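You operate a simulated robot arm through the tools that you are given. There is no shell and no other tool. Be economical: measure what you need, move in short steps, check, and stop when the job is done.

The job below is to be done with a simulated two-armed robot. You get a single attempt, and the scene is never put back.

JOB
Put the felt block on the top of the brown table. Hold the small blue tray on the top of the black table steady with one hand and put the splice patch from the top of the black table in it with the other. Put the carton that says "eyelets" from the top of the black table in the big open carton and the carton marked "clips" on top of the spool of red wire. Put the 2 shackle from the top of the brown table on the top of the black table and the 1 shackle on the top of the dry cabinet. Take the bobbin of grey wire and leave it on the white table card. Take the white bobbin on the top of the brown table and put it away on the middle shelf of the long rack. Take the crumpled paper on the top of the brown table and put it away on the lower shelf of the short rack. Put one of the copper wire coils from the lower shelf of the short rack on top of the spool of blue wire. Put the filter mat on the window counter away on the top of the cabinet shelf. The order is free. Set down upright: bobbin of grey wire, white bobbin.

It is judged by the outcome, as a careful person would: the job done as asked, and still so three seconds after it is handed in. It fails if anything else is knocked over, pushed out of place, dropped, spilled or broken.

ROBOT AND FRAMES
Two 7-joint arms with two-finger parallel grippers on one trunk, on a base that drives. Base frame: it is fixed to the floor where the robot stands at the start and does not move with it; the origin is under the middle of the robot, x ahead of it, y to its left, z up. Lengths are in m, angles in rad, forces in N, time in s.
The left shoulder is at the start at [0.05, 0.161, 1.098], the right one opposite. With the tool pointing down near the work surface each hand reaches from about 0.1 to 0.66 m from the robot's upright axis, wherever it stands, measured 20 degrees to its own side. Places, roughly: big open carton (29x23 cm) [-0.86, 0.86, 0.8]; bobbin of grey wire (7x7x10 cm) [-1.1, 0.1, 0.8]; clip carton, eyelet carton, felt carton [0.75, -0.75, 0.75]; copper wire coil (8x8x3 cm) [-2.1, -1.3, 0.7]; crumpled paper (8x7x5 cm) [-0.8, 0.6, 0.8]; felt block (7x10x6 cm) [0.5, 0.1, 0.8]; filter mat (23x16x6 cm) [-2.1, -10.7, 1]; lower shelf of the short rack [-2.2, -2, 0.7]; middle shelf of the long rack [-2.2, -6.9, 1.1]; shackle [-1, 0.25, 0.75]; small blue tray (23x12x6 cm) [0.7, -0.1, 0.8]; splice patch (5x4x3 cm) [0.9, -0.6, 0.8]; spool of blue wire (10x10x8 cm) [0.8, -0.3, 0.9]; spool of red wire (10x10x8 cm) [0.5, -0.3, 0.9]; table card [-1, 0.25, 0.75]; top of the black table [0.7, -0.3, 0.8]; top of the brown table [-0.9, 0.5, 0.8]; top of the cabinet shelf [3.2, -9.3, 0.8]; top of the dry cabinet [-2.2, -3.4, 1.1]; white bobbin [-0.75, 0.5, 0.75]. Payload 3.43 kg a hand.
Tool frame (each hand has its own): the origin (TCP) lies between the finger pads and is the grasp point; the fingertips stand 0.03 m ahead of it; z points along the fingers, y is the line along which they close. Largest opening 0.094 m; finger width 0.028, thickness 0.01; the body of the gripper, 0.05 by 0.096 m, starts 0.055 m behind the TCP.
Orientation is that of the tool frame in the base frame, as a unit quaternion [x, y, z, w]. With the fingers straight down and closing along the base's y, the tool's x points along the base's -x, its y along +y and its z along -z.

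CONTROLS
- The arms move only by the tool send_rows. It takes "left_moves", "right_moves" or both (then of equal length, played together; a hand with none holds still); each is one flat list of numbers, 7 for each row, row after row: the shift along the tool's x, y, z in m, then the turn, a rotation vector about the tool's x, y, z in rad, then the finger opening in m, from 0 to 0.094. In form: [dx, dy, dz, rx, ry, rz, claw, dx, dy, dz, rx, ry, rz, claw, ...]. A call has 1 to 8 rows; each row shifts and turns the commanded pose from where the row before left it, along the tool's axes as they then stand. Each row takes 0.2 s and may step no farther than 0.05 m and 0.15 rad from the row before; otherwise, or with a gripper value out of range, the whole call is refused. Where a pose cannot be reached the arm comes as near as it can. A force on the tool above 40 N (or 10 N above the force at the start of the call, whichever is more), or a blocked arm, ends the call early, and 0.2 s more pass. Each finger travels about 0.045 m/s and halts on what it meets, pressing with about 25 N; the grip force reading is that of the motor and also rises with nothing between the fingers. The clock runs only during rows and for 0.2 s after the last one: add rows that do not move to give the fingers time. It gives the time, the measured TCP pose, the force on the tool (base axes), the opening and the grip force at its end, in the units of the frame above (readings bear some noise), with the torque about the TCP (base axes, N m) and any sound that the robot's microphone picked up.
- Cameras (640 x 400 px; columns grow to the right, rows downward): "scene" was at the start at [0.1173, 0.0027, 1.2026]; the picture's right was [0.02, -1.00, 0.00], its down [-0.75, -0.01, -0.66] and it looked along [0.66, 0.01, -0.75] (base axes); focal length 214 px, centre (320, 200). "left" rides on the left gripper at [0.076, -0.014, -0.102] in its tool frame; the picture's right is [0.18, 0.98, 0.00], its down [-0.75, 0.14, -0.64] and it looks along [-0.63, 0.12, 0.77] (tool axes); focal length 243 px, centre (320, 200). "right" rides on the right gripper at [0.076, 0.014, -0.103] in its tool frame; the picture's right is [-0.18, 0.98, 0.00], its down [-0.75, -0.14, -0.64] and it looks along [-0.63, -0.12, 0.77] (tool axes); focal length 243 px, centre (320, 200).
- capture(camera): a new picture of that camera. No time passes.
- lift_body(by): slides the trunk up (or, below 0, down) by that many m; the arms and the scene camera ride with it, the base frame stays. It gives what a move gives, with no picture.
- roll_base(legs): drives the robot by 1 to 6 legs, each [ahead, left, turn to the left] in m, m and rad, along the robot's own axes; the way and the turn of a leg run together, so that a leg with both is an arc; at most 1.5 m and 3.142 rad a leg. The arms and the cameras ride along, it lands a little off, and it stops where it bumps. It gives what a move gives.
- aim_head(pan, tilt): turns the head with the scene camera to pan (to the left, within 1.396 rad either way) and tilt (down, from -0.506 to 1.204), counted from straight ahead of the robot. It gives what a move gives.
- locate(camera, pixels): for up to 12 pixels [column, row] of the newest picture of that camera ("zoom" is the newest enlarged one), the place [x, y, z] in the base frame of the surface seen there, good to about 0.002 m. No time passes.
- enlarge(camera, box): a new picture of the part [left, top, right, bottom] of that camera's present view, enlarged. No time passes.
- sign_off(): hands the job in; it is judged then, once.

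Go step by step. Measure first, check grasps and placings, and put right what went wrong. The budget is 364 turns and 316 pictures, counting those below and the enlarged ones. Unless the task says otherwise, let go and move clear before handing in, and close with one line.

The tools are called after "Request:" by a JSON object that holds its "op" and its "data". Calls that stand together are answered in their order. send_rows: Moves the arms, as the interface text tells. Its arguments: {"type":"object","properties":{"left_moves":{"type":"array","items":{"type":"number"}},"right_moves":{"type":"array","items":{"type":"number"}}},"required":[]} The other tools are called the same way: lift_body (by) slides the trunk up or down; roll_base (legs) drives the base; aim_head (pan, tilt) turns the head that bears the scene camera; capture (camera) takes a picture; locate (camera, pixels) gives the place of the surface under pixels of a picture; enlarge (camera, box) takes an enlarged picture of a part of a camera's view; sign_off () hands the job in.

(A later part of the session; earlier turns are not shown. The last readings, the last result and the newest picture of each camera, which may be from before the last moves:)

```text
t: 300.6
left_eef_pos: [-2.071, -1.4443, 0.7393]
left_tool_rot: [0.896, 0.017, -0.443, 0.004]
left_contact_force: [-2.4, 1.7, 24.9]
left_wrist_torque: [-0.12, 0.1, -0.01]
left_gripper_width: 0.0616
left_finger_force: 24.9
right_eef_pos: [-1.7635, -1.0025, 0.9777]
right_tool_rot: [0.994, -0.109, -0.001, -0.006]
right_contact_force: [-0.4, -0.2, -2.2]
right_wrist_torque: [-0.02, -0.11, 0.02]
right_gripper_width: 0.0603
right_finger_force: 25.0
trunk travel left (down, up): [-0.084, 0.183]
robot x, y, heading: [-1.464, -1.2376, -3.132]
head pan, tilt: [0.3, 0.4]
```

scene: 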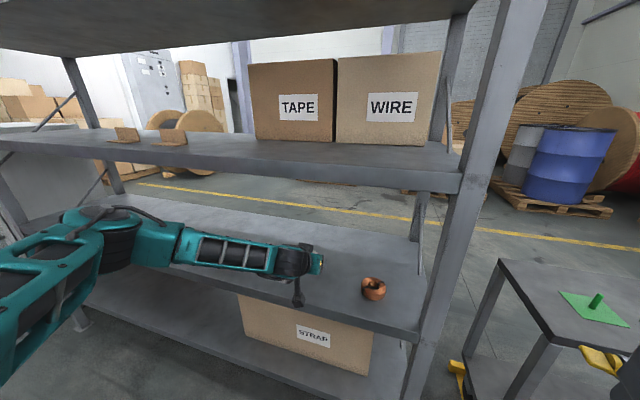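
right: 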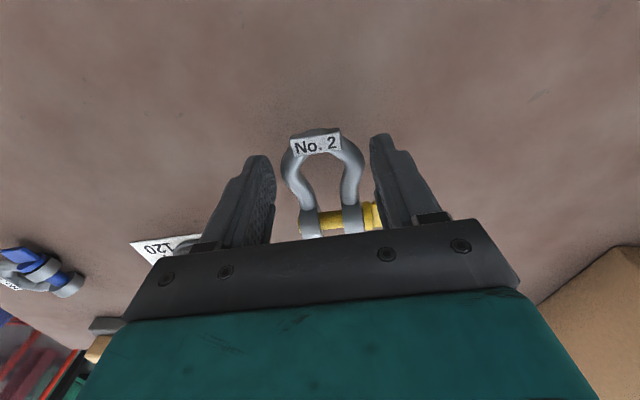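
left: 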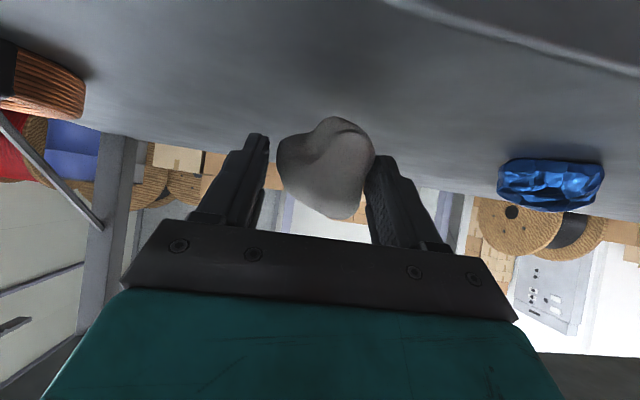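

Contact. I ease up 2 mm, open, and back out.

Request:
{"op": "send_rows", "data": {"left_moves": [-0.002, 0, -0.0015, 0, 0, 0, 0.06, 0, 0, 0, 0, 0, 0, 0.085, 0, 0, 0, 0, 0, 0, 0.094, 0, 0, -0.03, 0, 0, 0, 0.094, -0.01, 0, -0.045, 0, 0, 0, 0.094, -0.01, 0, -0.045, 0, 0, 0, 0.094, 0, 0, 0, 0, 0, 0, 0.094]}}

Request:
{"op": "capture", "data": {"camera": "left"}}

Request:
{"op": "capture", "data": {"camera": "scene"}}

```text
t: 302.2
left_eef_pos: [-1.9848, -1.4437, 0.8245]
left_tool_rot: [0.898, 0.015, -0.439, 0.005]
left_contact_force: [-0.2, 0.9, -0.1]
left_wrist_torque: [0.0, 0.05, 0.0]
left_gripper_width: 0.094
left_finger_force: 0.0
right_eef_pos: [-1.7668, -1.0039, 0.9764]
right_tool_rot: [0.994, -0.109, -0.001, -0.006]
right_contact_force: [0.0, 0.1, -2.1]
right_wrist_torque: [0.0, -0.12, 0.02]
right_gripper_width: 0.0601
right_finger_force: 25.4
trunk travel left (down, up): [-0.084, 0.183]
robot x, y, heading: [-1.4653, -1.2417, -3.133]
head pan, tilt: [0.3, 0.4]
```

```text
202 pictures are left
```

left: 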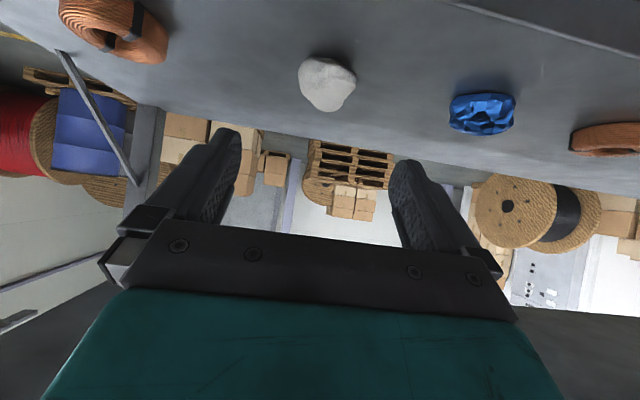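

```text
201 pictures are left
```

scene: 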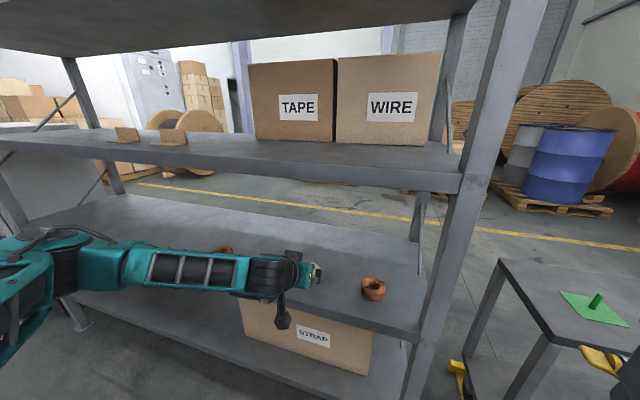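

The paper lies on the shelf. Next I roll 0.175 m right so the left hand faces the copper coil near (-2.085,-1.27), and measure it.

Request:
{"op": "roll_base", "data": {"legs": [[0.0, -0.175, -0.005]]}}

Request:
{"op": "capture", "data": {"camera": "left"}}

```text
t: 303.7
left_eef_pos: [-1.9876, -1.2668, 0.8258]
left_tool_rot: [0.899, 0.014, -0.438, 0.005]
left_contact_force: [0.4, -0.1, -0.9]
left_wrist_torque: [0.0, 0.03, 0.03]
left_gripper_width: 0.0939
left_finger_force: 0.0
right_eef_pos: [-1.7667, -0.8297, 0.9759]
right_tool_rot: [0.994, -0.112, 0.0, -0.006]
right_contact_force: [-0.3, -0.9, -3.3]
right_wrist_torque: [-0.05, -0.11, -0.04]
right_gripper_width: 0.0602
right_finger_force: 25.1
trunk travel left (down, up): [-0.084, 0.183]
robot x, y, heading: [-1.4656, -1.0669, -3.139]
head pan, tilt: [0.3, 0.4]
```

```text
200 pictures are left
```

left: 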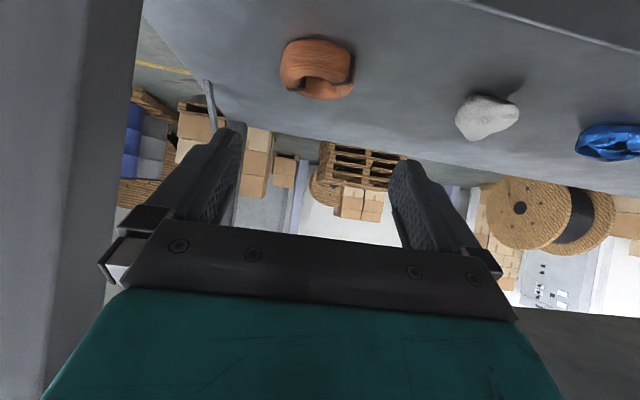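

Request:
{"op": "enlarge", "data": {"camera": "left", "box": [250, 20, 390, 120]}}

Request:
{"op": "locate", "data": {"camera": "left", "pixels": [[283, 72], [352, 75], [318, 43], [318, 95], [318, 58], [300, 50], [340, 60], [300, 90], [335, 95]]}}

```text
4.00 times, centred on (320, 70) of left
```

zoom: 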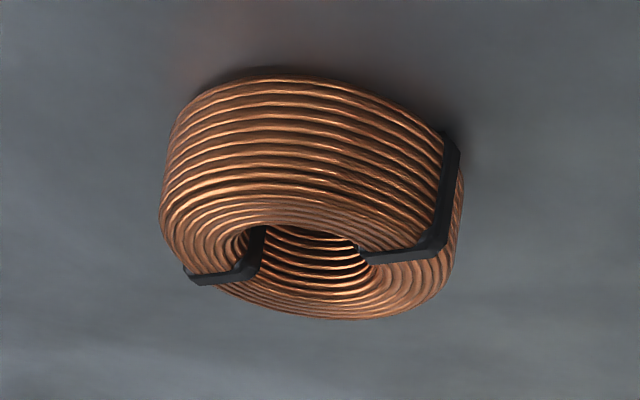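

```text
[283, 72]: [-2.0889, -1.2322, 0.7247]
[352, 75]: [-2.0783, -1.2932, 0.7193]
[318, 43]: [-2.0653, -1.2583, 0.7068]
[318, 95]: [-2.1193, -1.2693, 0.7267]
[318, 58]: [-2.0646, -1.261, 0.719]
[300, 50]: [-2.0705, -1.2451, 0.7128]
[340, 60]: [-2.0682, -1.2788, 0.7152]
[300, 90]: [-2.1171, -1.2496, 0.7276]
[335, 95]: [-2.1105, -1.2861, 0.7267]
```

Coil centre (-2.09,-1.264), ~7 cm wide, top 0.7275. I go forward, then down to z≈0.735, and close.

Request:
{"op": "send_rows", "data": {"left_moves": [-0.0265, -0.001, 0.0338, 0, 0, 0, 0.094, -0.0265, -0.002, 0.0338, 0, 0, 0, 0.094, 0.0275, 0, 0.0216, 0, 0, 0, 0.094, 0.0275, 0, 0.0216, 0, 0, 0, 0.094, 0, 0, 0, 0, 0, 0, 0.094]}}

Request:
{"op": "capture", "data": {"camera": "left"}}

```text
t: 304.9
left_eef_pos: [-2.0737, -1.2666, 0.7551]
left_tool_rot: [0.899, 0.014, -0.439, 0.004]
left_contact_force: [0.2, 0.4, -0.2]
left_wrist_torque: [0.0, 0.0, -0.04]
left_gripper_width: 0.094
left_finger_force: 0.1
right_eef_pos: [-1.7669, -0.8297, 0.9758]
right_tool_rot: [0.994, -0.111, 0.001, -0.007]
right_contact_force: [-0.3, 0.6, -3.0]
right_wrist_torque: [0.0, -0.11, -0.01]
right_gripper_width: 0.0604
right_finger_force: 25.2
trunk travel left (down, up): [-0.084, 0.183]
robot x, y, heading: [-1.4651, -1.0671, -3.14]
head pan, tilt: [0.3, 0.4]
```

```text
198 pictures are left
```

left: 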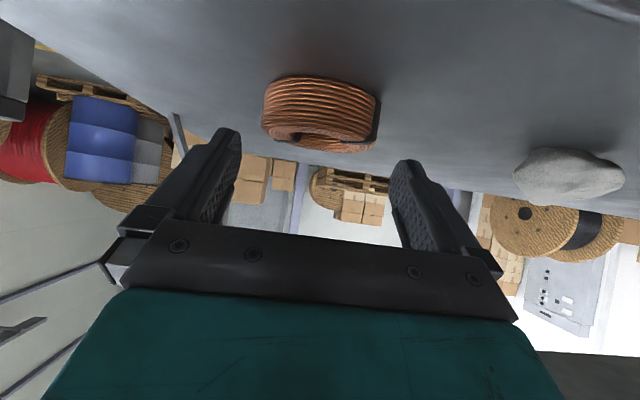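

Centred. I lower the last 2 cm and close.

Request:
{"op": "send_rows", "data": {"left_moves": [0.0094, 0, 0.0074, 0, 0, 0, 0.094, 0.0055, 0, 0.0043, 0, 0, 0, 0.094, 0.0016, 0, 0.0012, 0, 0, 0, 0.094, 0, 0, 0, 0, 0, 0, 0.07, 0, 0, 0, 0, 0, 0, 0.05, 0, 0, 0, 0, 0, 0, 0.05, 0, 0, 0, 0, 0, 0, 0.05]}}

Request:
{"op": "capture", "data": {"camera": "left"}}

```text
t: 306.5
left_eef_pos: [-2.0741, -1.2656, 0.7346]
left_tool_rot: [0.899, 0.015, -0.439, 0.005]
left_contact_force: [-0.3, 0.9, 0.8]
left_wrist_torque: [0.04, 0.03, -0.06]
left_gripper_width: 0.0715
left_finger_force: 25.3
right_eef_pos: [-1.7657, -0.8286, 0.9768]
right_tool_rot: [0.994, -0.111, 0.0, -0.007]
right_contact_force: [0.4, 0.8, -3.6]
right_wrist_torque: [-0.03, -0.08, -0.03]
right_gripper_width: 0.0602
right_finger_force: 25.1
trunk travel left (down, up): [-0.084, 0.183]
robot x, y, heading: [-1.4635, -1.0676, -3.145]
head pan, tilt: [0.3, 0.4]
```

```text
197 pictures are left
```

left: 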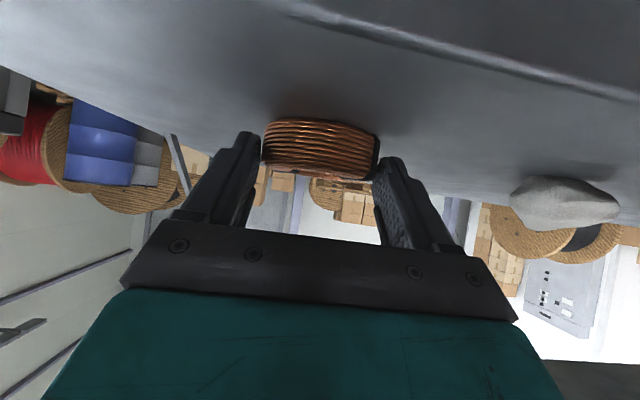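

Gripped at 7.15 cm. I lift, back out and check.

Request:
{"op": "send_rows", "data": {"left_moves": [-0.0157, 0, -0.0123, 0, 0, 0, 0.05, -0.0236, 0, -0.0185, 0, 0, 0, 0.05, -0.01, 0, -0.04, 0, 0, 0, 0.05, -0.005, 0, -0.045, 0, 0, 0, 0.05, 0.01, 0, -0.045, 0, 0, 0, 0.05, 0, 0, 0, 0, 0, 0, 0.05]}}

Request:
{"op": "capture", "data": {"camera": "left"}}

```text
t: 307.9
left_eef_pos: [-1.9735, -1.265, 0.8674]
left_tool_rot: [0.899, 0.014, -0.438, 0.004]
left_contact_force: [-0.1, 0.4, -2.7]
left_wrist_torque: [0.0, -0.05, 0.03]
left_gripper_width: 0.0715
left_finger_force: 24.9
right_eef_pos: [-1.7662, -0.8284, 0.9757]
right_tool_rot: [0.994, -0.111, 0.0, -0.006]
right_contact_force: [-0.9, 0.7, -3.5]
right_wrist_torque: [-0.01, -0.13, 0.0]
right_gripper_width: 0.0604
right_finger_force: 24.9
trunk travel left (down, up): [-0.084, 0.183]
robot x, y, heading: [-1.4658, -1.0672, -3.132]
head pan, tilt: [0.3, 0.4]
```

```text
196 pictures are left
```

left: 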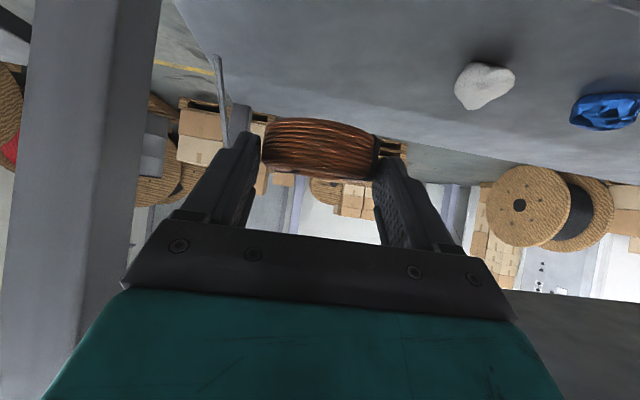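

Coil held. I retract it, raise the trunk, and drive around to the far side of the black table in stages.

Request:
{"op": "send_rows", "data": {"left_moves": [0.025, 0, -0.032, 0, 0, 0, 0.05, 0.025, 0, -0.032, 0, 0, 0, 0.05, 0.025, 0, -0.032, 0, 0, 0, 0.05]}}

Request:
{"op": "lift_body", "data": {"by": 0.12}}

Request:
{"op": "roll_base", "data": {"legs": [[-0.2, 0, 0], [0, 0, -1.571], [0.3, 0, 0], [0, -1.2, 0]]}}

Request:
{"op": "aim_head", "data": {"pan": 0.0, "tilt": 0.5}}

Request:
{"op": "capture", "data": {"camera": "scene"}}

```text
t: 308.7
left_eef_pos: [-1.8686, -1.2556, 0.8625]
left_tool_rot: [0.899, 0.015, -0.438, 0.005]
left_contact_force: [-0.4, 0.6, -2.8]
left_wrist_torque: [-0.02, -0.06, -0.01]
left_gripper_width: 0.0714
left_finger_force: 25.0
left hand out of reach, approached as far as the arm can: row 3
right_eef_pos: [-1.7661, -0.829, 0.9754]
right_tool_rot: [0.994, -0.111, -0.001, -0.007]
right_contact_force: [0.6, 0.6, -3.4]
right_wrist_torque: [-0.01, -0.11, 0.01]
right_gripper_width: 0.06
right_finger_force: 24.8
trunk travel left (down, up): [-0.084, 0.183]
robot x, y, heading: [-1.4625, -1.0685, -3.143]
head pan, tilt: [0.3, 0.4]
```

```text
t: 310.2
left_eef_pos: [-1.8701, -1.2567, 0.9813]
left_tool_rot: [0.899, 0.014, -0.437, 0.004]
left_contact_force: [0.2, -0.1, -2.4]
left_wrist_torque: [-0.01, -0.05, -0.04]
left_gripper_width: 0.0715
left_finger_force: 25.1
right_eef_pos: [-1.7656, -0.8292, 1.0961]
right_tool_rot: [0.994, -0.111, 0.0, -0.007]
right_contact_force: [0.0, 0.5, -3.0]
right_wrist_torque: [0.05, -0.12, -0.01]
right_gripper_width: 0.0603
right_finger_force: 24.8
trunk travel left (down, up): [-0.204, 0.063]
robot x, y, heading: [-1.4629, -1.0705, -3.141]
head pan, tilt: [0.3, 0.4]
```

```text
t: 323.0
left_eef_pos: [-0.2483, -0.3636, 0.9814]
left_tool_rot: [0.645, -0.627, -0.312, -0.307]
left_contact_force: [1.2, 0.3, -3.5]
left_wrist_torque: [-0.06, -0.01, 0.01]
left_gripper_width: 0.0717
left_finger_force: 24.6
right_eef_pos: [0.1779, -0.4702, 1.0954]
right_tool_rot: [-0.623, 0.782, -0.004, 0.005]
right_contact_force: [-0.8, 0.3, -4.0]
right_wrist_torque: [-0.11, -0.01, -0.02]
right_gripper_width: 0.0601
right_finger_force: 24.7
trunk travel left (down, up): [-0.204, 0.063]
robot x, y, heading: [-0.0604, -0.7703, 1.569]
head pan, tilt: [0.3, 0.4]
```

```text
t: 323.8
left_eef_pos: [-0.2488, -0.3648, 0.9807]
left_tool_rot: [0.645, -0.627, -0.312, -0.307]
left_contact_force: [-0.5, -0.1, -2.7]
left_wrist_torque: [-0.06, 0.0, 0.01]
left_gripper_width: 0.0712
left_finger_force: 25.1
right_eef_pos: [0.1777, -0.4699, 1.0969]
right_tool_rot: [-0.623, 0.782, -0.004, 0.005]
right_contact_force: [0.3, 0.2, -3.5]
right_wrist_torque: [-0.11, -0.03, -0.02]
right_gripper_width: 0.0601
right_finger_force: 25.4
trunk travel left (down, up): [-0.204, 0.063]
robot x, y, heading: [-0.0611, -0.7676, 1.572]
head pan, tilt: [0.0, 0.499]
```

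```text
195 pictures are left
```

scene: 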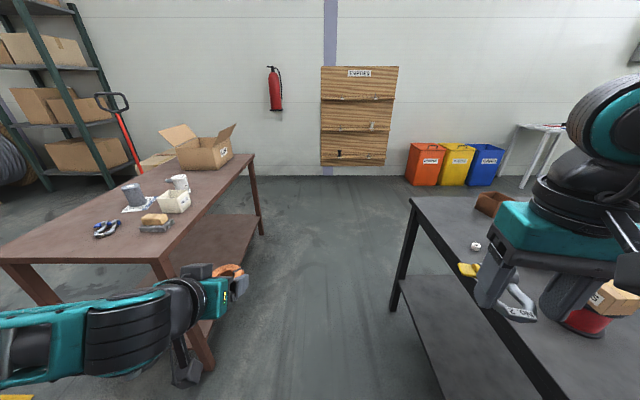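

The aisle is clear; I continue to the far side.

Request:
{"op": "roll_base", "data": {"legs": [[1.5, 0, 0], [0.15, 0, 0], [0, 0, -1.571], [1.5, 0, 0], [0, 0, 3.141], [0, 0.9, 0]]}}

Request:
{"op": "aim_head", "data": {"pan": 0.2, "tilt": 0.7}}

Request:
{"op": "capture", "data": {"camera": "scene"}}

```text
t: 354.8
left_eef_pos: [1.0694, -0.2071, 0.982]
left_tool_rot: [0.899, 0.024, -0.438, 0.009]
left_contact_force: [-0.6, 0.4, -2.2]
left_wrist_torque: [0.04, -0.06, 0.0]
left_gripper_width: 0.0714
left_finger_force: 24.7
right_eef_pos: [1.1663, 0.221, 1.0961]
right_tool_rot: [0.995, -0.102, 0.0, -0.006]
right_contact_force: [-0.2, 0.5, -3.6]
right_wrist_torque: [0.02, -0.14, 0.0]
right_gripper_width: 0.06
right_finger_force: 24.7
trunk travel left (down, up): [-0.204, 0.063]
robot x, y, heading: [1.4751, -0.0121, -3.119]
head pan, tilt: [0.0, 0.499]
```

```text
t: 355.5
left_eef_pos: [1.0697, -0.2087, 0.9811]
left_tool_rot: [0.899, 0.023, -0.437, 0.009]
left_contact_force: [0.6, 0.2, -2.3]
left_wrist_torque: [0.0, -0.08, 0.04]
left_gripper_width: 0.0713
left_finger_force: 24.9
right_eef_pos: [1.1649, 0.2204, 1.0957]
right_tool_rot: [0.995, -0.101, 0.0, -0.007]
right_contact_force: [-0.3, 0.2, -3.7]
right_wrist_torque: [0.02, -0.12, -0.02]
right_gripper_width: 0.06
right_finger_force: 24.6
trunk travel left (down, up): [-0.204, 0.063]
robot x, y, heading: [1.4726, -0.0093, -3.117]
head pan, tilt: [0.201, 0.7]
```

```text
194 pictures are left
```

scene: 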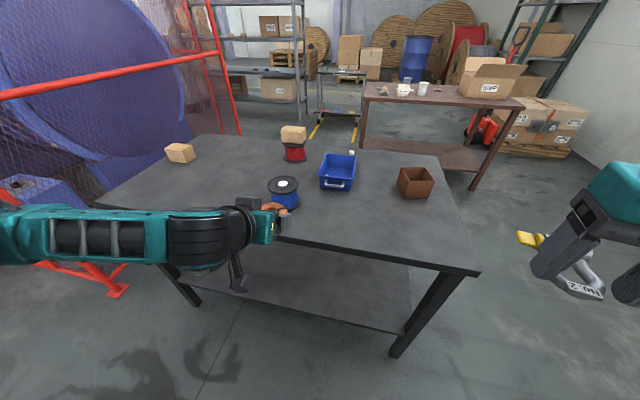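

Blue spool at (285,183). I measure its top and a free spot for the shackle.

Request:
{"op": "locate", "data": {"camera": "scene", "pixels": [[285, 183], [270, 185], [297, 185], [284, 178], [400, 235], [380, 225], [430, 180], [340, 187], [300, 235]]}}

Request:
{"op": "enlarge", "data": {"camera": "scene", "box": [220, 130, 380, 260]}}

```text
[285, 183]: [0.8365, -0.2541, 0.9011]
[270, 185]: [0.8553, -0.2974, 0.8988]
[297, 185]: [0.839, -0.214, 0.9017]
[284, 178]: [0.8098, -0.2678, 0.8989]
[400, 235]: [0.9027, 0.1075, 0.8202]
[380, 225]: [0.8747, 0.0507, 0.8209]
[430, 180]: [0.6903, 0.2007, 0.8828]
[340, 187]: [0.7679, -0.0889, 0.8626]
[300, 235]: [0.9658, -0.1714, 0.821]
```

```text
3.08 times, centred on (300, 195) of scene
```

zoom: 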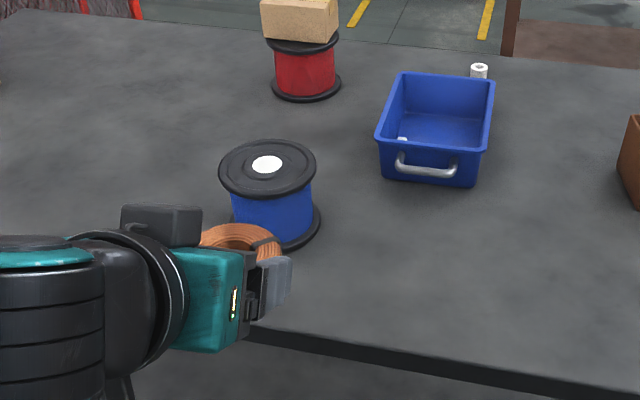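

Spool top centre (0.835,-0.257), z 0.901. I roll 0.09 m nearer and bring the coil above it.

Request:
{"op": "roll_base", "data": {"legs": [[0.09, 0, -0.024]]}}

Request:
{"op": "send_rows", "data": {"left_moves": [-0.0185, 0.012, 0.0236, 0, 0, 0, 0.05, -0.0185, 0.012, 0.0236, 0, 0, 0, 0.05, -0.0185, 0.012, 0.0236, 0, 0, 0, 0.05, -0.0185, 0.012, 0.0236, 0, 0, 0, 0.05, 0, 0, 0, 0, 0, 0, 0.05]}}

Request:
{"op": "capture", "data": {"camera": "left"}}

Request:
{"op": "enlarge", "data": {"camera": "scene", "box": [220, 130, 380, 260]}}

```text
t: 356.6
left_eef_pos: [0.9745, -0.1987, 0.9812]
left_tool_rot: [0.899, 0.013, -0.438, 0.004]
left_contact_force: [-0.3, 0.5, -3.2]
left_wrist_torque: [0.02, -0.09, -0.03]
left_gripper_width: 0.0712
left_finger_force: 25.1
right_eef_pos: [1.0822, 0.2267, 1.0955]
right_tool_rot: [0.994, -0.113, 0.0, -0.007]
right_contact_force: [-0.7, -0.2, -3.5]
right_wrist_torque: [0.04, -0.13, 0.02]
right_gripper_width: 0.0601
right_finger_force: 25.2
trunk travel left (down, up): [-0.204, 0.063]
robot x, y, heading: [1.3813, -0.0064, 3.139]
head pan, tilt: [0.201, 0.7]
```

```text
t: 357.8
left_eef_pos: [0.857, -0.2497, 0.9811]
left_tool_rot: [0.899, 0.012, -0.437, 0.004]
left_contact_force: [0.6, -0.1, -2.8]
left_wrist_torque: [0.0, -0.06, 0.02]
left_gripper_width: 0.0715
left_finger_force: 25.1
right_eef_pos: [1.0817, 0.2279, 1.096]
right_tool_rot: [0.994, -0.113, 0.0, -0.007]
right_contact_force: [-0.9, -0.2, -3.8]
right_wrist_torque: [-0.02, -0.13, 0.01]
right_gripper_width: 0.0601
right_finger_force: 25.3
trunk travel left (down, up): [-0.204, 0.063]
robot x, y, heading: [1.3817, -0.0123, 3.139]
head pan, tilt: [0.201, 0.7]
```

```text
192 pictures are left
```

left: 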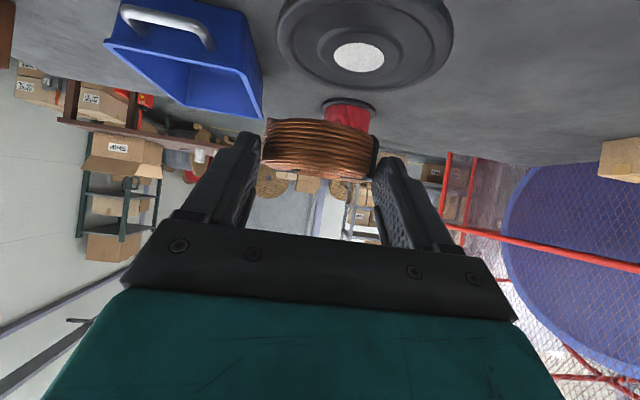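

```text
3.08 times, centred on (300, 195) of scene
```

zoom: 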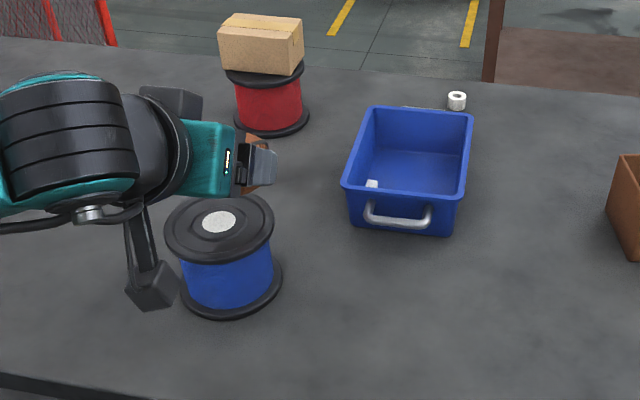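

Request:
{"op": "locate", "data": {"camera": "left", "pixels": [[358, 57], [282, 40], [448, 45], [365, 86], [320, 150], [320, 172]]}}

```text
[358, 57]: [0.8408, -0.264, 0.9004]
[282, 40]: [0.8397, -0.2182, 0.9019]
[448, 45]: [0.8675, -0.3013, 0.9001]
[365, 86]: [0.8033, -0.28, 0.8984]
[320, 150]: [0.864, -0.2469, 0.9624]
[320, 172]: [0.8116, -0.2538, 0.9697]
```

Spool centre (0.84,-0.261); coil centre is (0.841,-0.250). I shift 11 mm and lower.

Request:
{"op": "send_rows", "data": {"left_moves": [0, 0.011, 0, 0, 0, 0, 0.05, 0.0157, 0, 0.0123, 0, 0, 0, 0.05, 0.0142, 0, 0.0111, 0, 0, 0, 0.05, 0, 0, 0, 0, 0, 0, 0.05]}}

Request:
{"op": "capture", "data": {"camera": "left"}}

```text
t: 358.8
left_eef_pos: [0.8581, -0.2606, 0.9421]
left_tool_rot: [0.899, 0.013, -0.438, 0.004]
left_contact_force: [0.2, -0.4, -2.8]
left_wrist_torque: [0.02, -0.09, 0.01]
left_gripper_width: 0.0713
left_finger_force: 24.7
right_eef_pos: [1.0818, 0.2279, 1.0961]
right_tool_rot: [0.993, -0.114, 0.0, -0.007]
right_contact_force: [-0.3, -0.2, -2.7]
right_wrist_torque: [0.02, -0.12, 0.01]
right_gripper_width: 0.0602
right_finger_force: 25.4
trunk travel left (down, up): [-0.204, 0.063]
robot x, y, heading: [1.3805, -0.0166, 3.142]
head pan, tilt: [0.201, 0.7]
```

```text
190 pictures are left
```

left: 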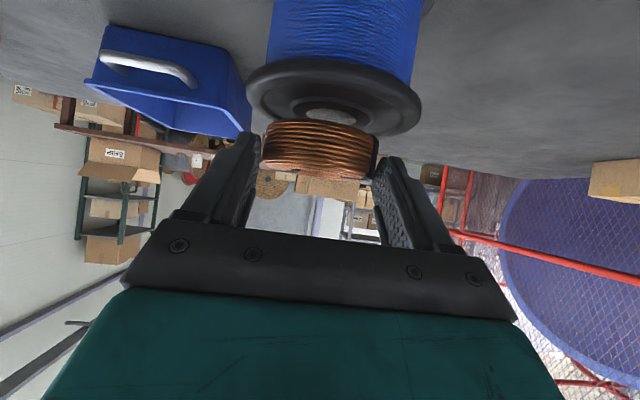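

Request:
{"op": "send_rows", "data": {"left_moves": [0.0016, 0.004, 0.0012, 0, 0, 0, 0.05, 0.0016, 0, 0.0012, 0, 0, 0, 0.05, 0.0012, 0, 0.0009, 0, 0, 0, 0.05, 0, 0, 0, 0, 0, 0, 0.05]}}

```text
t: 359.8
left_eef_pos: [0.8585, -0.2652, 0.9378]
left_tool_rot: [0.899, 0.013, -0.437, 0.004]
left_contact_force: [0.0, 0.6, -1.2]
left_wrist_torque: [-0.03, -0.1, 0.02]
left_gripper_width: 0.0711
left_finger_force: 25.5
right_eef_pos: [1.0822, 0.2278, 1.097]
right_tool_rot: [0.994, -0.112, 0.001, -0.007]
right_contact_force: [-0.7, 0.4, -3.8]
right_wrist_torque: [-0.03, -0.14, -0.01]
right_gripper_width: 0.0601
right_finger_force: 25.3
trunk travel left (down, up): [-0.204, 0.063]
robot x, y, heading: [1.3806, -0.0106, 3.136]
head pan, tilt: [0.201, 0.7]
```

Request:
{"op": "send_rows", "data": {"left_moves": [0.0012, 0, 0.0009, 0, 0, 0, 0.05, 0.0012, 0, 0.0009, 0, 0, 0, 0.05, 0, 0, 0, 0, 0, 0, 0.05]}}

```text
t: 360.6
left_eef_pos: [0.8582, -0.2659, 0.935]
left_tool_rot: [0.899, 0.013, -0.437, 0.004]
left_contact_force: [0.6, 0.2, -1.1]
left_wrist_torque: [-0.05, 0.04, -0.02]
left_gripper_width: 0.0711
left_finger_force: 25.0
right_eef_pos: [1.0826, 0.2272, 1.0959]
right_tool_rot: [0.994, -0.113, 0.0, -0.007]
right_contact_force: [-0.3, -0.1, -3.6]
right_wrist_torque: [0.03, -0.17, 0.01]
right_gripper_width: 0.0599
right_finger_force: 24.9
trunk travel left (down, up): [-0.204, 0.063]
robot x, y, heading: [1.3836, -0.0123, 3.146]
head pan, tilt: [0.201, 0.7]
```

Partial contact; 1.5 mm more, then I check.

Request:
{"op": "send_rows", "data": {"left_moves": [0.0012, 0, 0.0009, 0, 0, 0, 0.05, 0, 0, 0, 0, 0, 0, 0.05]}}

Request:
{"op": "capture", "data": {"camera": "left"}}

```text
t: 361.2
left_eef_pos: [0.8582, -0.2648, 0.9351]
left_tool_rot: [0.898, 0.013, -0.439, 0.004]
left_contact_force: [1.5, 0.3, 7.1]
left_wrist_torque: [-0.07, -0.09, 0.02]
left_gripper_width: 0.0709
left_finger_force: 24.6
right_eef_pos: [1.0846, 0.2269, 1.0956]
right_tool_rot: [0.994, -0.113, 0.0, -0.006]
right_contact_force: [-0.3, -0.6, -3.1]
right_wrist_torque: [-0.02, -0.15, -0.01]
right_gripper_width: 0.0601
right_finger_force: 24.7
trunk travel left (down, up): [-0.204, 0.063]
robot x, y, heading: [1.3868, -0.0137, 3.139]
head pan, tilt: [0.201, 0.7]
```

```text
189 pictures are left
```

left: 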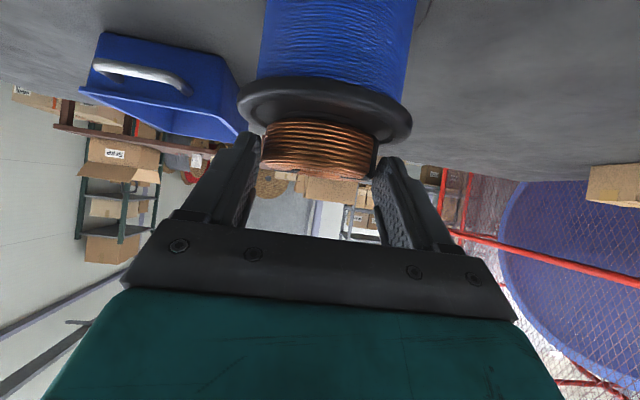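

Coil sits on the flange. I open and back out along the fingers.

Request:
{"op": "send_rows", "data": {"left_moves": [0, 0, 0, 0, 0, 0, 0.085, 0, 0, 0, 0, 0, 0, 0.094, 0, 0, 0, 0, 0, 0, 0.094, -0.01, 0, -0.03, 0, 0, 0, 0.094, -0.015, 0, -0.04, 0, 0, 0, 0.094, 0, 0, -0.045, 0, 0, 0, 0.094, 0, 0, 0, 0, 0, 0, 0.094]}}

Request:
{"op": "enlarge", "data": {"camera": "scene", "box": [180, 110, 380, 270]}}

```text
t: 362.8
left_eef_pos: [0.9325, -0.2637, 1.025]
left_tool_rot: [0.899, 0.013, -0.437, 0.004]
left_contact_force: [0.2, -0.7, 0.0]
left_wrist_torque: [-0.01, 0.01, -0.01]
left_gripper_width: 0.0939
left_finger_force: 0.1
right_eef_pos: [1.0822, 0.228, 1.0967]
right_tool_rot: [0.994, -0.113, 0.0, -0.007]
right_contact_force: [0.0, -1.2, -3.4]
right_wrist_torque: [0.02, -0.09, -0.03]
right_gripper_width: 0.0602
right_finger_force: 25.3
trunk travel left (down, up): [-0.204, 0.063]
robot x, y, heading: [1.3828, -0.0093, 3.142]
head pan, tilt: [0.201, 0.7]
```

```text
2.50 times, centred on (280, 190) of scene
```

zoom: 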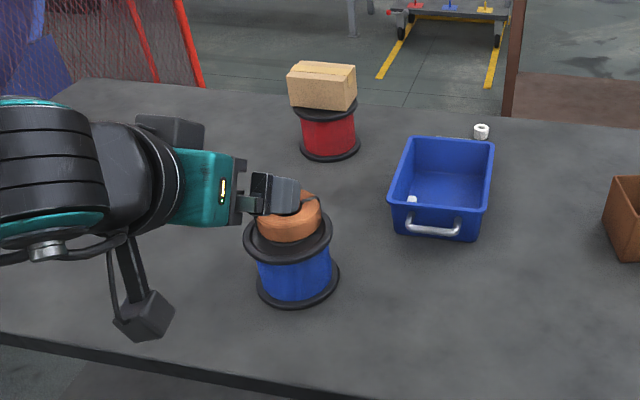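

Coil rests on the blue spool. I retract the left hand, lower the trunk, and take the shackle to (0.88,0.18) on the table.

Request:
{"op": "send_rows", "data": {"left_moves": [0.02, 0, -0.04, 0, 0, 0, 0.094, 0.02, 0, -0.04, 0, 0, 0, 0.094, 0, 0, -0.02, 0, 0, 0, 0.094]}}

Request:
{"op": "lift_body", "data": {"by": -0.12}}

Request:
{"op": "send_rows", "data": {"right_moves": [-0.045, 0, 0, 0, 0, 0, 0.02, -0.045, 0.01, 0, 0, 0, 0, 0.02, -0.045, 0.01, 0, 0, 0, 0, 0.02, -0.045, 0.01, 0.01, 0, 0, 0, 0.02, -0.02, 0, 0.04, 0, 0, 0, 0.02, 0, 0, 0.04, 0, 0, 0, 0.02, 0, 0, 0, 0, 0, 0, 0.02]}}

Request:
{"op": "aim_head", "data": {"pan": -0.3, "tilt": 0.8}}

Request:
{"op": "capture", "data": {"camera": "scene"}}

```text
t: 363.6
left_eef_pos: [0.9606, -0.2676, 1.0435]
left_tool_rot: [0.899, 0.012, -0.438, 0.003]
left_contact_force: [-0.2, 0.4, 0.1]
left_wrist_torque: [0.0, -0.01, 0.01]
left_gripper_width: 0.0941
left_finger_force: 0.1
left hand out of reach, approached as far as the arm can: row 1, 2, 3
right_eef_pos: [1.0822, 0.2273, 1.0973]
right_tool_rot: [0.994, -0.113, -0.001, -0.007]
right_contact_force: [-0.1, -0.1, -3.2]
right_wrist_torque: [-0.05, -0.13, 0.0]
right_gripper_width: 0.0601
right_finger_force: 25.4
trunk travel left (down, up): [-0.204, 0.063]
robot x, y, heading: [1.3817, -0.0144, 3.138]
head pan, tilt: [0.201, 0.7]
```

```text
t: 365.1
left_eef_pos: [0.9607, -0.2665, 0.9234]
left_tool_rot: [0.899, 0.013, -0.438, 0.004]
left_contact_force: [0.1, 0.5, 0.5]
left_wrist_torque: [0.02, 0.03, 0.0]
left_gripper_width: 0.0941
left_finger_force: 0.2
right_eef_pos: [1.0825, 0.2264, 0.9763]
right_tool_rot: [0.994, -0.113, -0.001, -0.007]
right_contact_force: [0.2, 0.0, -2.8]
right_wrist_torque: [-0.02, -0.14, 0.0]
right_gripper_width: 0.06
right_finger_force: 24.8
trunk travel left (down, up): [-0.084, 0.183]
robot x, y, heading: [1.383, -0.0117, 3.143]
head pan, tilt: [0.201, 0.7]
```

```text
t: 366.7
left_eef_pos: [0.9609, -0.2666, 0.9239]
left_tool_rot: [0.899, 0.013, -0.437, 0.004]
left_contact_force: [0.7, -0.2, -0.1]
left_wrist_torque: [0.01, 0.01, -0.01]
left_gripper_width: 0.0939
left_finger_force: 0.0
right_eef_pos: [0.881, 0.2445, 0.8839]
right_tool_rot: [0.994, -0.112, 0.0, -0.007]
right_contact_force: [-1.1, -0.5, -4.3]
right_wrist_torque: [-0.02, -0.09, 0.01]
right_gripper_width: 0.0601
right_finger_force: 24.5
trunk travel left (down, up): [-0.084, 0.183]
robot x, y, heading: [1.3768, -0.0137, 3.144]
head pan, tilt: [0.201, 0.7]
```

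```text
t: 367.6
left_eef_pos: [0.9616, -0.2669, 0.9248]
left_tool_rot: [0.899, 0.013, -0.438, 0.004]
left_contact_force: [0.4, -0.9, 0.0]
left_wrist_torque: [0.03, 0.0, 0.0]
left_gripper_width: 0.0938
left_finger_force: 0.0
right_eef_pos: [0.8799, 0.2451, 0.8859]
right_tool_rot: [0.993, -0.114, 0.0, -0.007]
right_contact_force: [0.1, 0.0, -3.1]
right_wrist_torque: [-0.06, -0.17, -0.03]
right_gripper_width: 0.0603
right_finger_force: 24.5
trunk travel left (down, up): [-0.084, 0.183]
robot x, y, heading: [1.3842, -0.0104, 3.136]
head pan, tilt: [-0.3, 0.799]
```

```text
187 pictures are left
```

scene: 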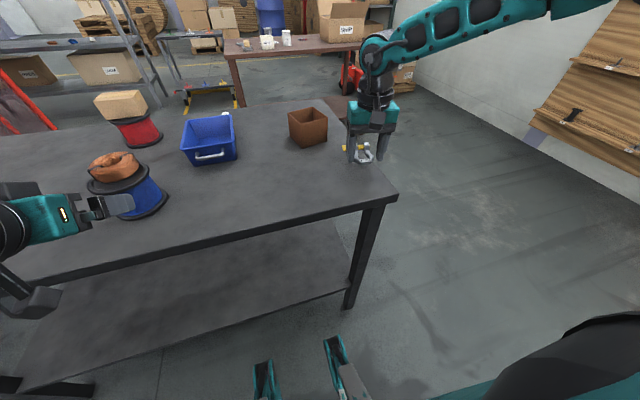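

The shackle is too near the edge (y 0.245); I shift it 8.5 cm inward and lower.

Request:
{"op": "send_rows", "data": {"right_moves": [0.0095, 0.0415, 0, 0, 0, 0, 0.02, 0.0095, 0.0415, 0, 0, 0, 0, 0.02, 0, 0, 0.015, 0, 0, 0, 0.02, 0, 0, 0.01, 0, 0, 0, 0.02, 0, 0, 0, 0, 0, 0, 0.02]}}

Request:
{"op": "enlarge", "data": {"camera": "scene", "box": [240, 90, 420, 220]}}

```text
t: 368.8
left_eef_pos: [0.9607, -0.2661, 0.923]
left_tool_rot: [0.899, 0.013, -0.437, 0.005]
left_contact_force: [-0.3, 0.3, 0.3]
left_wrist_torque: [0.04, 0.02, -0.02]
left_gripper_width: 0.094
left_finger_force: 0.0
right_eef_pos: [0.8906, 0.1714, 0.8649]
right_tool_rot: [0.994, -0.113, -0.001, -0.006]
right_contact_force: [-0.5, 0.4, -4.1]
right_wrist_torque: [0.02, -0.17, 0.01]
right_gripper_width: 0.06
right_finger_force: 24.8
right hand out of reach, approached as far as the arm can: row 2, 3, 4
trunk travel left (down, up): [-0.084, 0.183]
robot x, y, heading: [1.3825, -0.0064, 3.138]
head pan, tilt: [-0.3, 0.799]
```

```text
3.08 times, centred on (330, 155) of scene
```

zoom: 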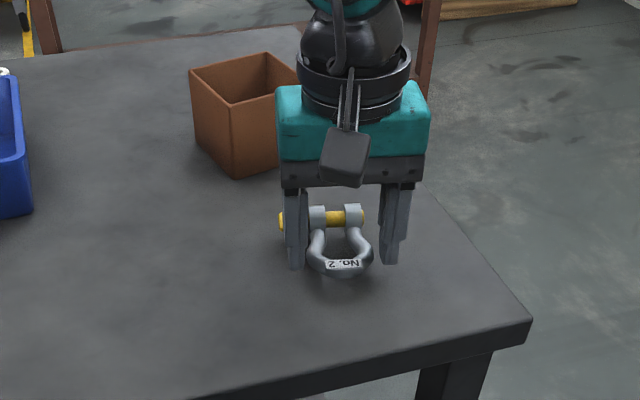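

Good spot. The arm is at its limit, so I lower with the trunk to contact.

Request:
{"op": "lift_body", "data": {"by": -0.01}}

```text
t: 369.4
left_eef_pos: [0.9611, -0.2658, 0.9146]
left_tool_rot: [0.899, 0.012, -0.438, 0.004]
left_contact_force: [0.0, 0.6, -0.9]
left_wrist_torque: [-0.01, 0.0, 0.0]
left_gripper_width: 0.094
left_finger_force: 0.0
right_eef_pos: [0.8918, 0.1717, 0.8564]
right_tool_rot: [0.994, -0.113, -0.004, -0.005]
right_contact_force: [0.9, 2.5, 10.0]
right_wrist_torque: [0.06, 0.75, -0.06]
right_gripper_width: 0.0604
right_finger_force: 25.3
trunk travel left (down, up): [-0.074, 0.193]
robot x, y, heading: [1.3845, -0.0131, 3.138]
head pan, tilt: [-0.3, 0.799]
```

Contact. I release and rise.

Request:
{"op": "send_rows", "data": {"right_moves": [0, 0, 0, 0, 0, 0, 0.08, 0, 0, 0, 0, 0, 0, 0.09, 0, 0, -0.03, 0, 0, 0, 0.09, 0, 0, -0.045, 0, 0, 0, 0.09, 0.02, 0, -0.04, 0, 0, 0, 0.09, 0.04, 0, 0, 0, 0, 0, 0.09]}}

Request:
{"op": "capture", "data": {"camera": "scene"}}

```text
t: 370.8
left_eef_pos: [0.9618, -0.2679, 0.9148]
left_tool_rot: [0.899, 0.013, -0.437, 0.004]
left_contact_force: [0.0, -0.9, 0.5]
left_wrist_torque: [-0.02, 0.03, 0.01]
left_gripper_width: 0.0939
left_finger_force: 0.1
right_eef_pos: [0.9496, 0.1585, 0.9681]
right_tool_rot: [0.994, -0.113, -0.001, -0.006]
right_contact_force: [0.6, -0.1, -0.1]
right_wrist_torque: [-0.01, 0.01, -0.01]
right_gripper_width: 0.0899
right_finger_force: 0.1
trunk travel left (down, up): [-0.074, 0.193]
robot x, y, heading: [1.3856, -0.0154, 3.139]
head pan, tilt: [-0.3, 0.799]
```

```text
185 pictures are left
```

scene: 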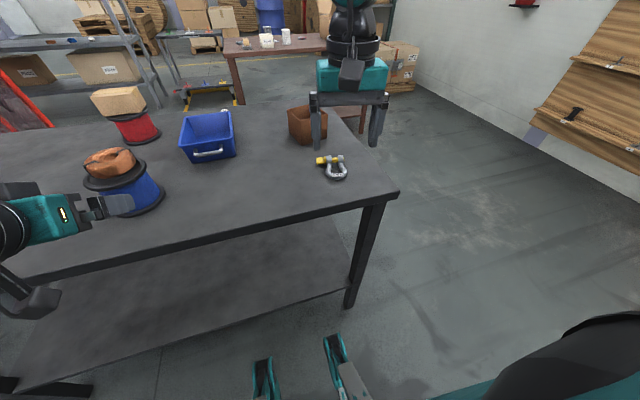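

Shackle No.2 is on the black table. I drive back to the brown table's front for the white bobbin and shackle No.1.

Request:
{"op": "roll_base", "data": {"legs": [[-0.06, 0, 0], [0, -0.89, 0], [1.42, 0, 0], [0, 0.32, 0]]}}

Request:
{"op": "aim_head", "data": {"pan": 0.0, "tilt": 0.65}}

Request:
{"op": "capture", "data": {"camera": "scene"}}

```text
t: 384.4
left_eef_pos: [-0.3844, 0.296, 0.9132]
left_tool_rot: [0.899, 0.014, -0.437, 0.004]
left_contact_force: [0.8, 0.3, -0.1]
left_wrist_torque: [-0.02, 0.04, 0.0]
left_gripper_width: 0.0937
left_finger_force: 0.0
right_eef_pos: [-0.3964, 0.7198, 0.9696]
right_tool_rot: [0.994, -0.111, -0.001, -0.006]
right_contact_force: [0.5, -0.1, -0.1]
right_wrist_torque: [-0.02, 0.04, -0.01]
right_gripper_width: 0.09
right_finger_force: 0.1
trunk travel left (down, up): [-0.074, 0.193]
robot x, y, heading: [0.035, 0.5585, -3.141]
head pan, tilt: [-0.3, 0.799]
```

```text
t: 385.2
left_eef_pos: [-0.3833, 0.2965, 0.9133]
left_tool_rot: [0.899, 0.014, -0.438, 0.005]
left_contact_force: [-0.3, -0.3, -0.2]
left_wrist_torque: [0.0, -0.07, -0.01]
left_gripper_width: 0.0939
left_finger_force: 0.0
right_eef_pos: [-0.3963, 0.7206, 0.969]
right_tool_rot: [0.994, -0.111, -0.001, -0.006]
right_contact_force: [-0.4, 0.3, 0.4]
right_wrist_torque: [0.02, 0.01, 0.04]
right_gripper_width: 0.09
right_finger_force: 0.1
trunk travel left (down, up): [-0.074, 0.193]
robot x, y, heading: [0.036, 0.5506, -3.14]
head pan, tilt: [0.0, 0.649]
```

```text
184 pictures are left
```

scene: 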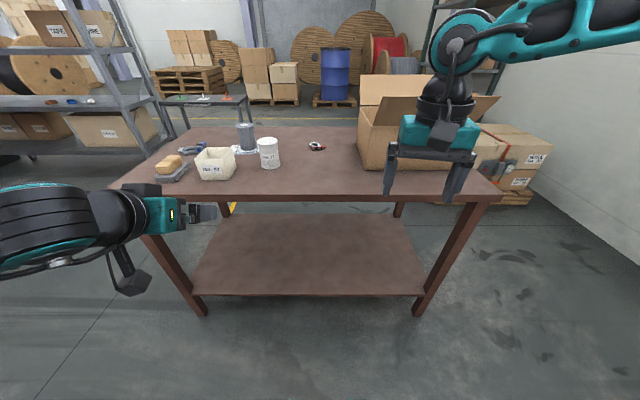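

I pull the right hand back (away from the SHIP flap), roll forward 0.28 m, and measure the white bobbin.

Request:
{"op": "send_rows", "data": {"right_moves": [0.045, 0.01, -0.01, 0, 0, 0, 0.09, 0.04, 0.02, -0.01, 0, 0, 0, 0.09, 0.02, 0.04, 0, 0, 0, 0, 0.09, 0.0, 0.04, 0, 0, 0, 0, 0.09]}}

Request:
{"op": "roll_base", "data": {"legs": [[0.29, 0.0, 0.0]]}}

Request:
{"op": "aim_head", "data": {"pan": 0.3, "tilt": 0.85}}

Request:
{"op": "capture", "data": {"camera": "scene"}}

```text
t: 386.2
left_eef_pos: [-0.3848, 0.2967, 0.9141]
left_tool_rot: [0.899, 0.014, -0.438, 0.005]
left_contact_force: [0.5, -0.2, -0.4]
left_wrist_torque: [0.03, -0.01, -0.03]
left_gripper_width: 0.0942
left_finger_force: 0.0
right_eef_pos: [-0.3125, 0.6421, 0.9856]
right_tool_rot: [0.994, -0.112, -0.001, -0.006]
right_contact_force: [-0.9, 0.4, -0.2]
right_wrist_torque: [0.03, -0.03, 0.0]
right_gripper_width: 0.09
right_finger_force: 0.1
right hand out of reach, approached as far as the arm can: row 3, 4
trunk travel left (down, up): [-0.074, 0.193]
robot x, y, heading: [0.0387, 0.5553, -3.133]
head pan, tilt: [0.0, 0.649]
```

```text
t: 388.2
left_eef_pos: [-0.675, 0.2948, 0.9145]
left_tool_rot: [0.899, 0.016, -0.438, 0.006]
left_contact_force: [-0.9, -0.5, 0.4]
left_wrist_torque: [-0.01, -0.01, -0.01]
left_gripper_width: 0.0941
left_finger_force: 0.0
right_eef_pos: [-0.6037, 0.6414, 0.9856]
right_tool_rot: [0.994, -0.111, -0.001, -0.006]
right_contact_force: [0.2, 0.1, 0.6]
right_wrist_torque: [0.0, 0.02, -0.02]
right_gripper_width: 0.0901
right_finger_force: 0.1
trunk travel left (down, up): [-0.074, 0.193]
robot x, y, heading: [-0.2532, 0.5522, -3.137]
head pan, tilt: [0.0, 0.649]
```

```text
t: 389.0
left_eef_pos: [-0.6736, 0.2936, 0.9129]
left_tool_rot: [0.899, 0.014, -0.438, 0.004]
left_contact_force: [0.3, -0.7, 0.2]
left_wrist_torque: [-0.04, 0.02, 0.01]
left_gripper_width: 0.0941
left_finger_force: 0.0
right_eef_pos: [-0.6028, 0.6405, 0.9864]
right_tool_rot: [0.994, -0.109, -0.001, -0.006]
right_contact_force: [-1.0, 0.9, -0.3]
right_wrist_torque: [-0.01, -0.01, 0.01]
right_gripper_width: 0.09
right_finger_force: 0.0
trunk travel left (down, up): [-0.074, 0.193]
robot x, y, heading: [-0.2546, 0.5508, -3.139]
head pan, tilt: [0.3, 0.85]
```

```text
183 pictures are left
```

scene: 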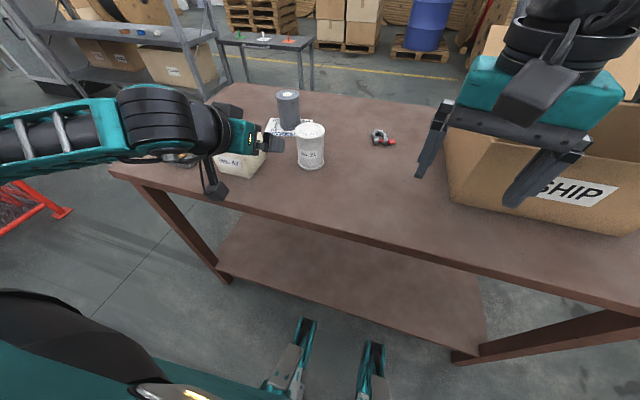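

Request:
{"op": "enlarge", "data": {"camera": "scene", "box": [250, 85, 420, 190]}}

Request:
{"op": "locate", "data": {"camera": "scene", "pixels": [[297, 132], [325, 132], [311, 125], [311, 138], [311, 131], [311, 160], [305, 168], [318, 168], [378, 138], [375, 132], [388, 143]]}}

```text
3.76 times, centred on (335, 138) of scene
```

zoom: 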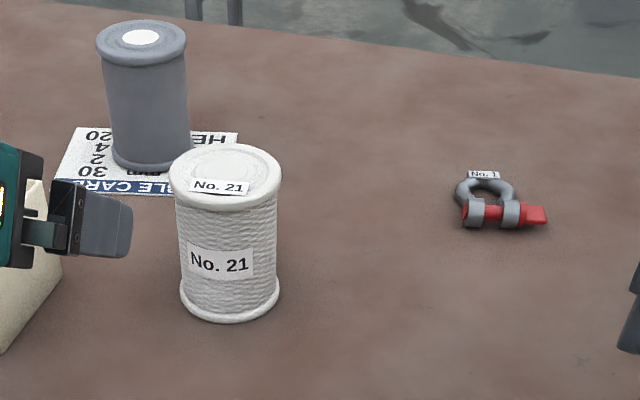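

```text
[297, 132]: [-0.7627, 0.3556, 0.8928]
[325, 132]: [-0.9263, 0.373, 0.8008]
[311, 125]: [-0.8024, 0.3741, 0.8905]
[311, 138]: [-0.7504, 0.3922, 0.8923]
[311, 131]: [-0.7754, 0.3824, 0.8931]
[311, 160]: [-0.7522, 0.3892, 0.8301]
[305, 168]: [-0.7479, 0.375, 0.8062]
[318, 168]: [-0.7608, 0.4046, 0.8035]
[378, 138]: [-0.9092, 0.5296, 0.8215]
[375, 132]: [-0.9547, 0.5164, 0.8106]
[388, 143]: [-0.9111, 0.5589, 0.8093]
```

Bobbin axis (-0.777,0.381). I align the pitched left hand in front of it, lower to z≈0.86, then go forward around it.

Request:
{"op": "send_rows", "data": {"left_moves": [0, -0.044, 0, 0, 0, 0, 0.094, 0, -0.043, 0, 0, 0, 0, 0.094, 0.021, 0, 0.0165, 0, 0, 0, 0.094, 0.021, 0, 0.0165, 0, 0, 0, 0.094, 0, 0, 0, 0, 0, 0, 0.094]}}

Request:
{"op": "capture", "data": {"camera": "left"}}

Request:
{"op": "enlarge", "data": {"camera": "scene", "box": [200, 85, 400, 210]}}

```text
t: 390.2
left_eef_pos: [-0.6772, 0.3816, 0.8608]
left_tool_rot: [0.899, 0.015, -0.438, 0.005]
left_contact_force: [-0.4, -0.1, 0.8]
left_wrist_torque: [0.01, -0.02, 0.0]
left_gripper_width: 0.0938
left_finger_force: 0.1
right_eef_pos: [-0.6035, 0.6398, 0.9867]
right_tool_rot: [0.994, -0.11, -0.001, -0.006]
right_contact_force: [0.1, -0.7, 0.5]
right_wrist_torque: [0.01, -0.04, 0.0]
right_gripper_width: 0.0898
right_finger_force: 0.1
trunk travel left (down, up): [-0.074, 0.193]
robot x, y, heading: [-0.2545, 0.5542, -3.145]
head pan, tilt: [0.3, 0.85]
```

```text
181 pictures are left
```

left: 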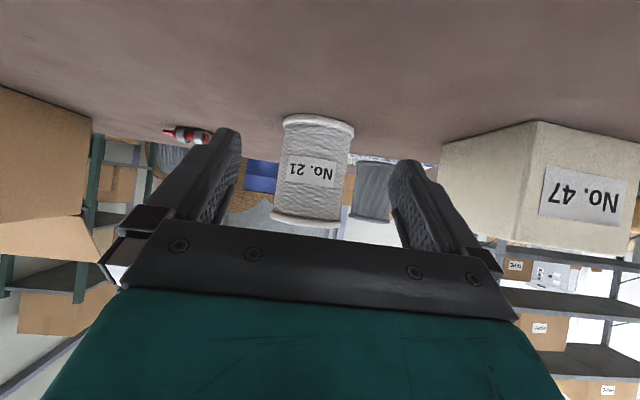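

```text
3.20 times, centred on (300, 148) of scene
```

zoom: 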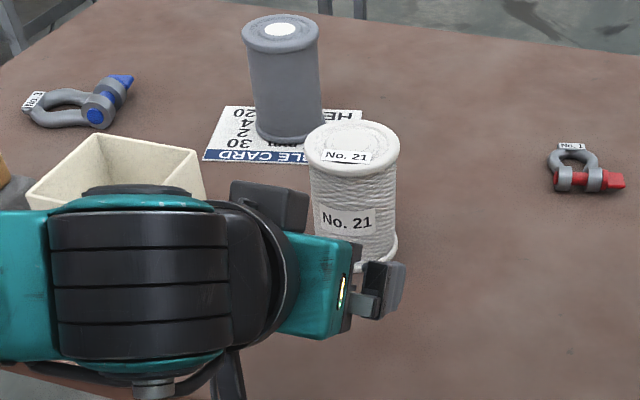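

Centred. I move forward 9 cm around the bobbin.

Request:
{"op": "send_rows", "data": {"left_moves": [-0.0278, -0.001, 0.0354, 0, 0, 0, 0.094, -0.0265, -0.001, 0.0338, 0, 0, 0, 0.094, 0, 0, 0, 0, 0, 0, 0.094]}}

Request:
{"op": "capture", "data": {"camera": "left"}}

Request:
{"op": "enlarge", "data": {"camera": "scene", "box": [200, 85, 400, 210]}}

```text
t: 391.0
left_eef_pos: [-0.7657, 0.3794, 0.8612]
left_tool_rot: [0.899, 0.016, -0.437, 0.006]
left_contact_force: [0.4, 0.2, -0.6]
left_wrist_torque: [0.0, 0.0, 0.0]
left_gripper_width: 0.0937
left_finger_force: 0.1
right_eef_pos: [-0.6028, 0.6402, 0.9862]
right_tool_rot: [0.994, -0.11, -0.001, -0.006]
right_contact_force: [0.8, -0.3, -0.4]
right_wrist_torque: [-0.01, 0.02, 0.03]
right_gripper_width: 0.09
right_finger_force: 0.0
trunk travel left (down, up): [-0.074, 0.193]
robot x, y, heading: [-0.2558, 0.5524, -3.138]
head pan, tilt: [0.3, 0.85]
```

```text
179 pictures are left
```

left: 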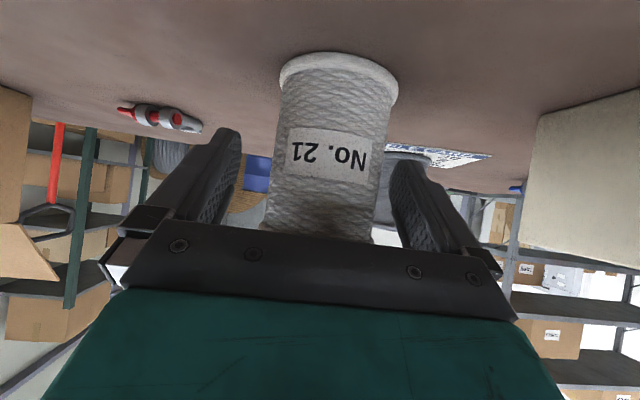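

```text
3.20 times, centred on (300, 148) of scene
```

zoom: 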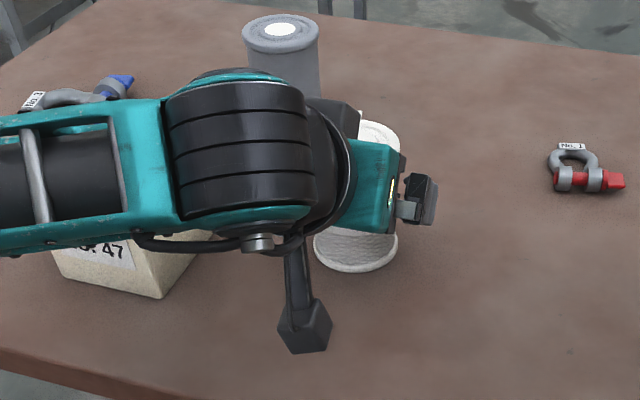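

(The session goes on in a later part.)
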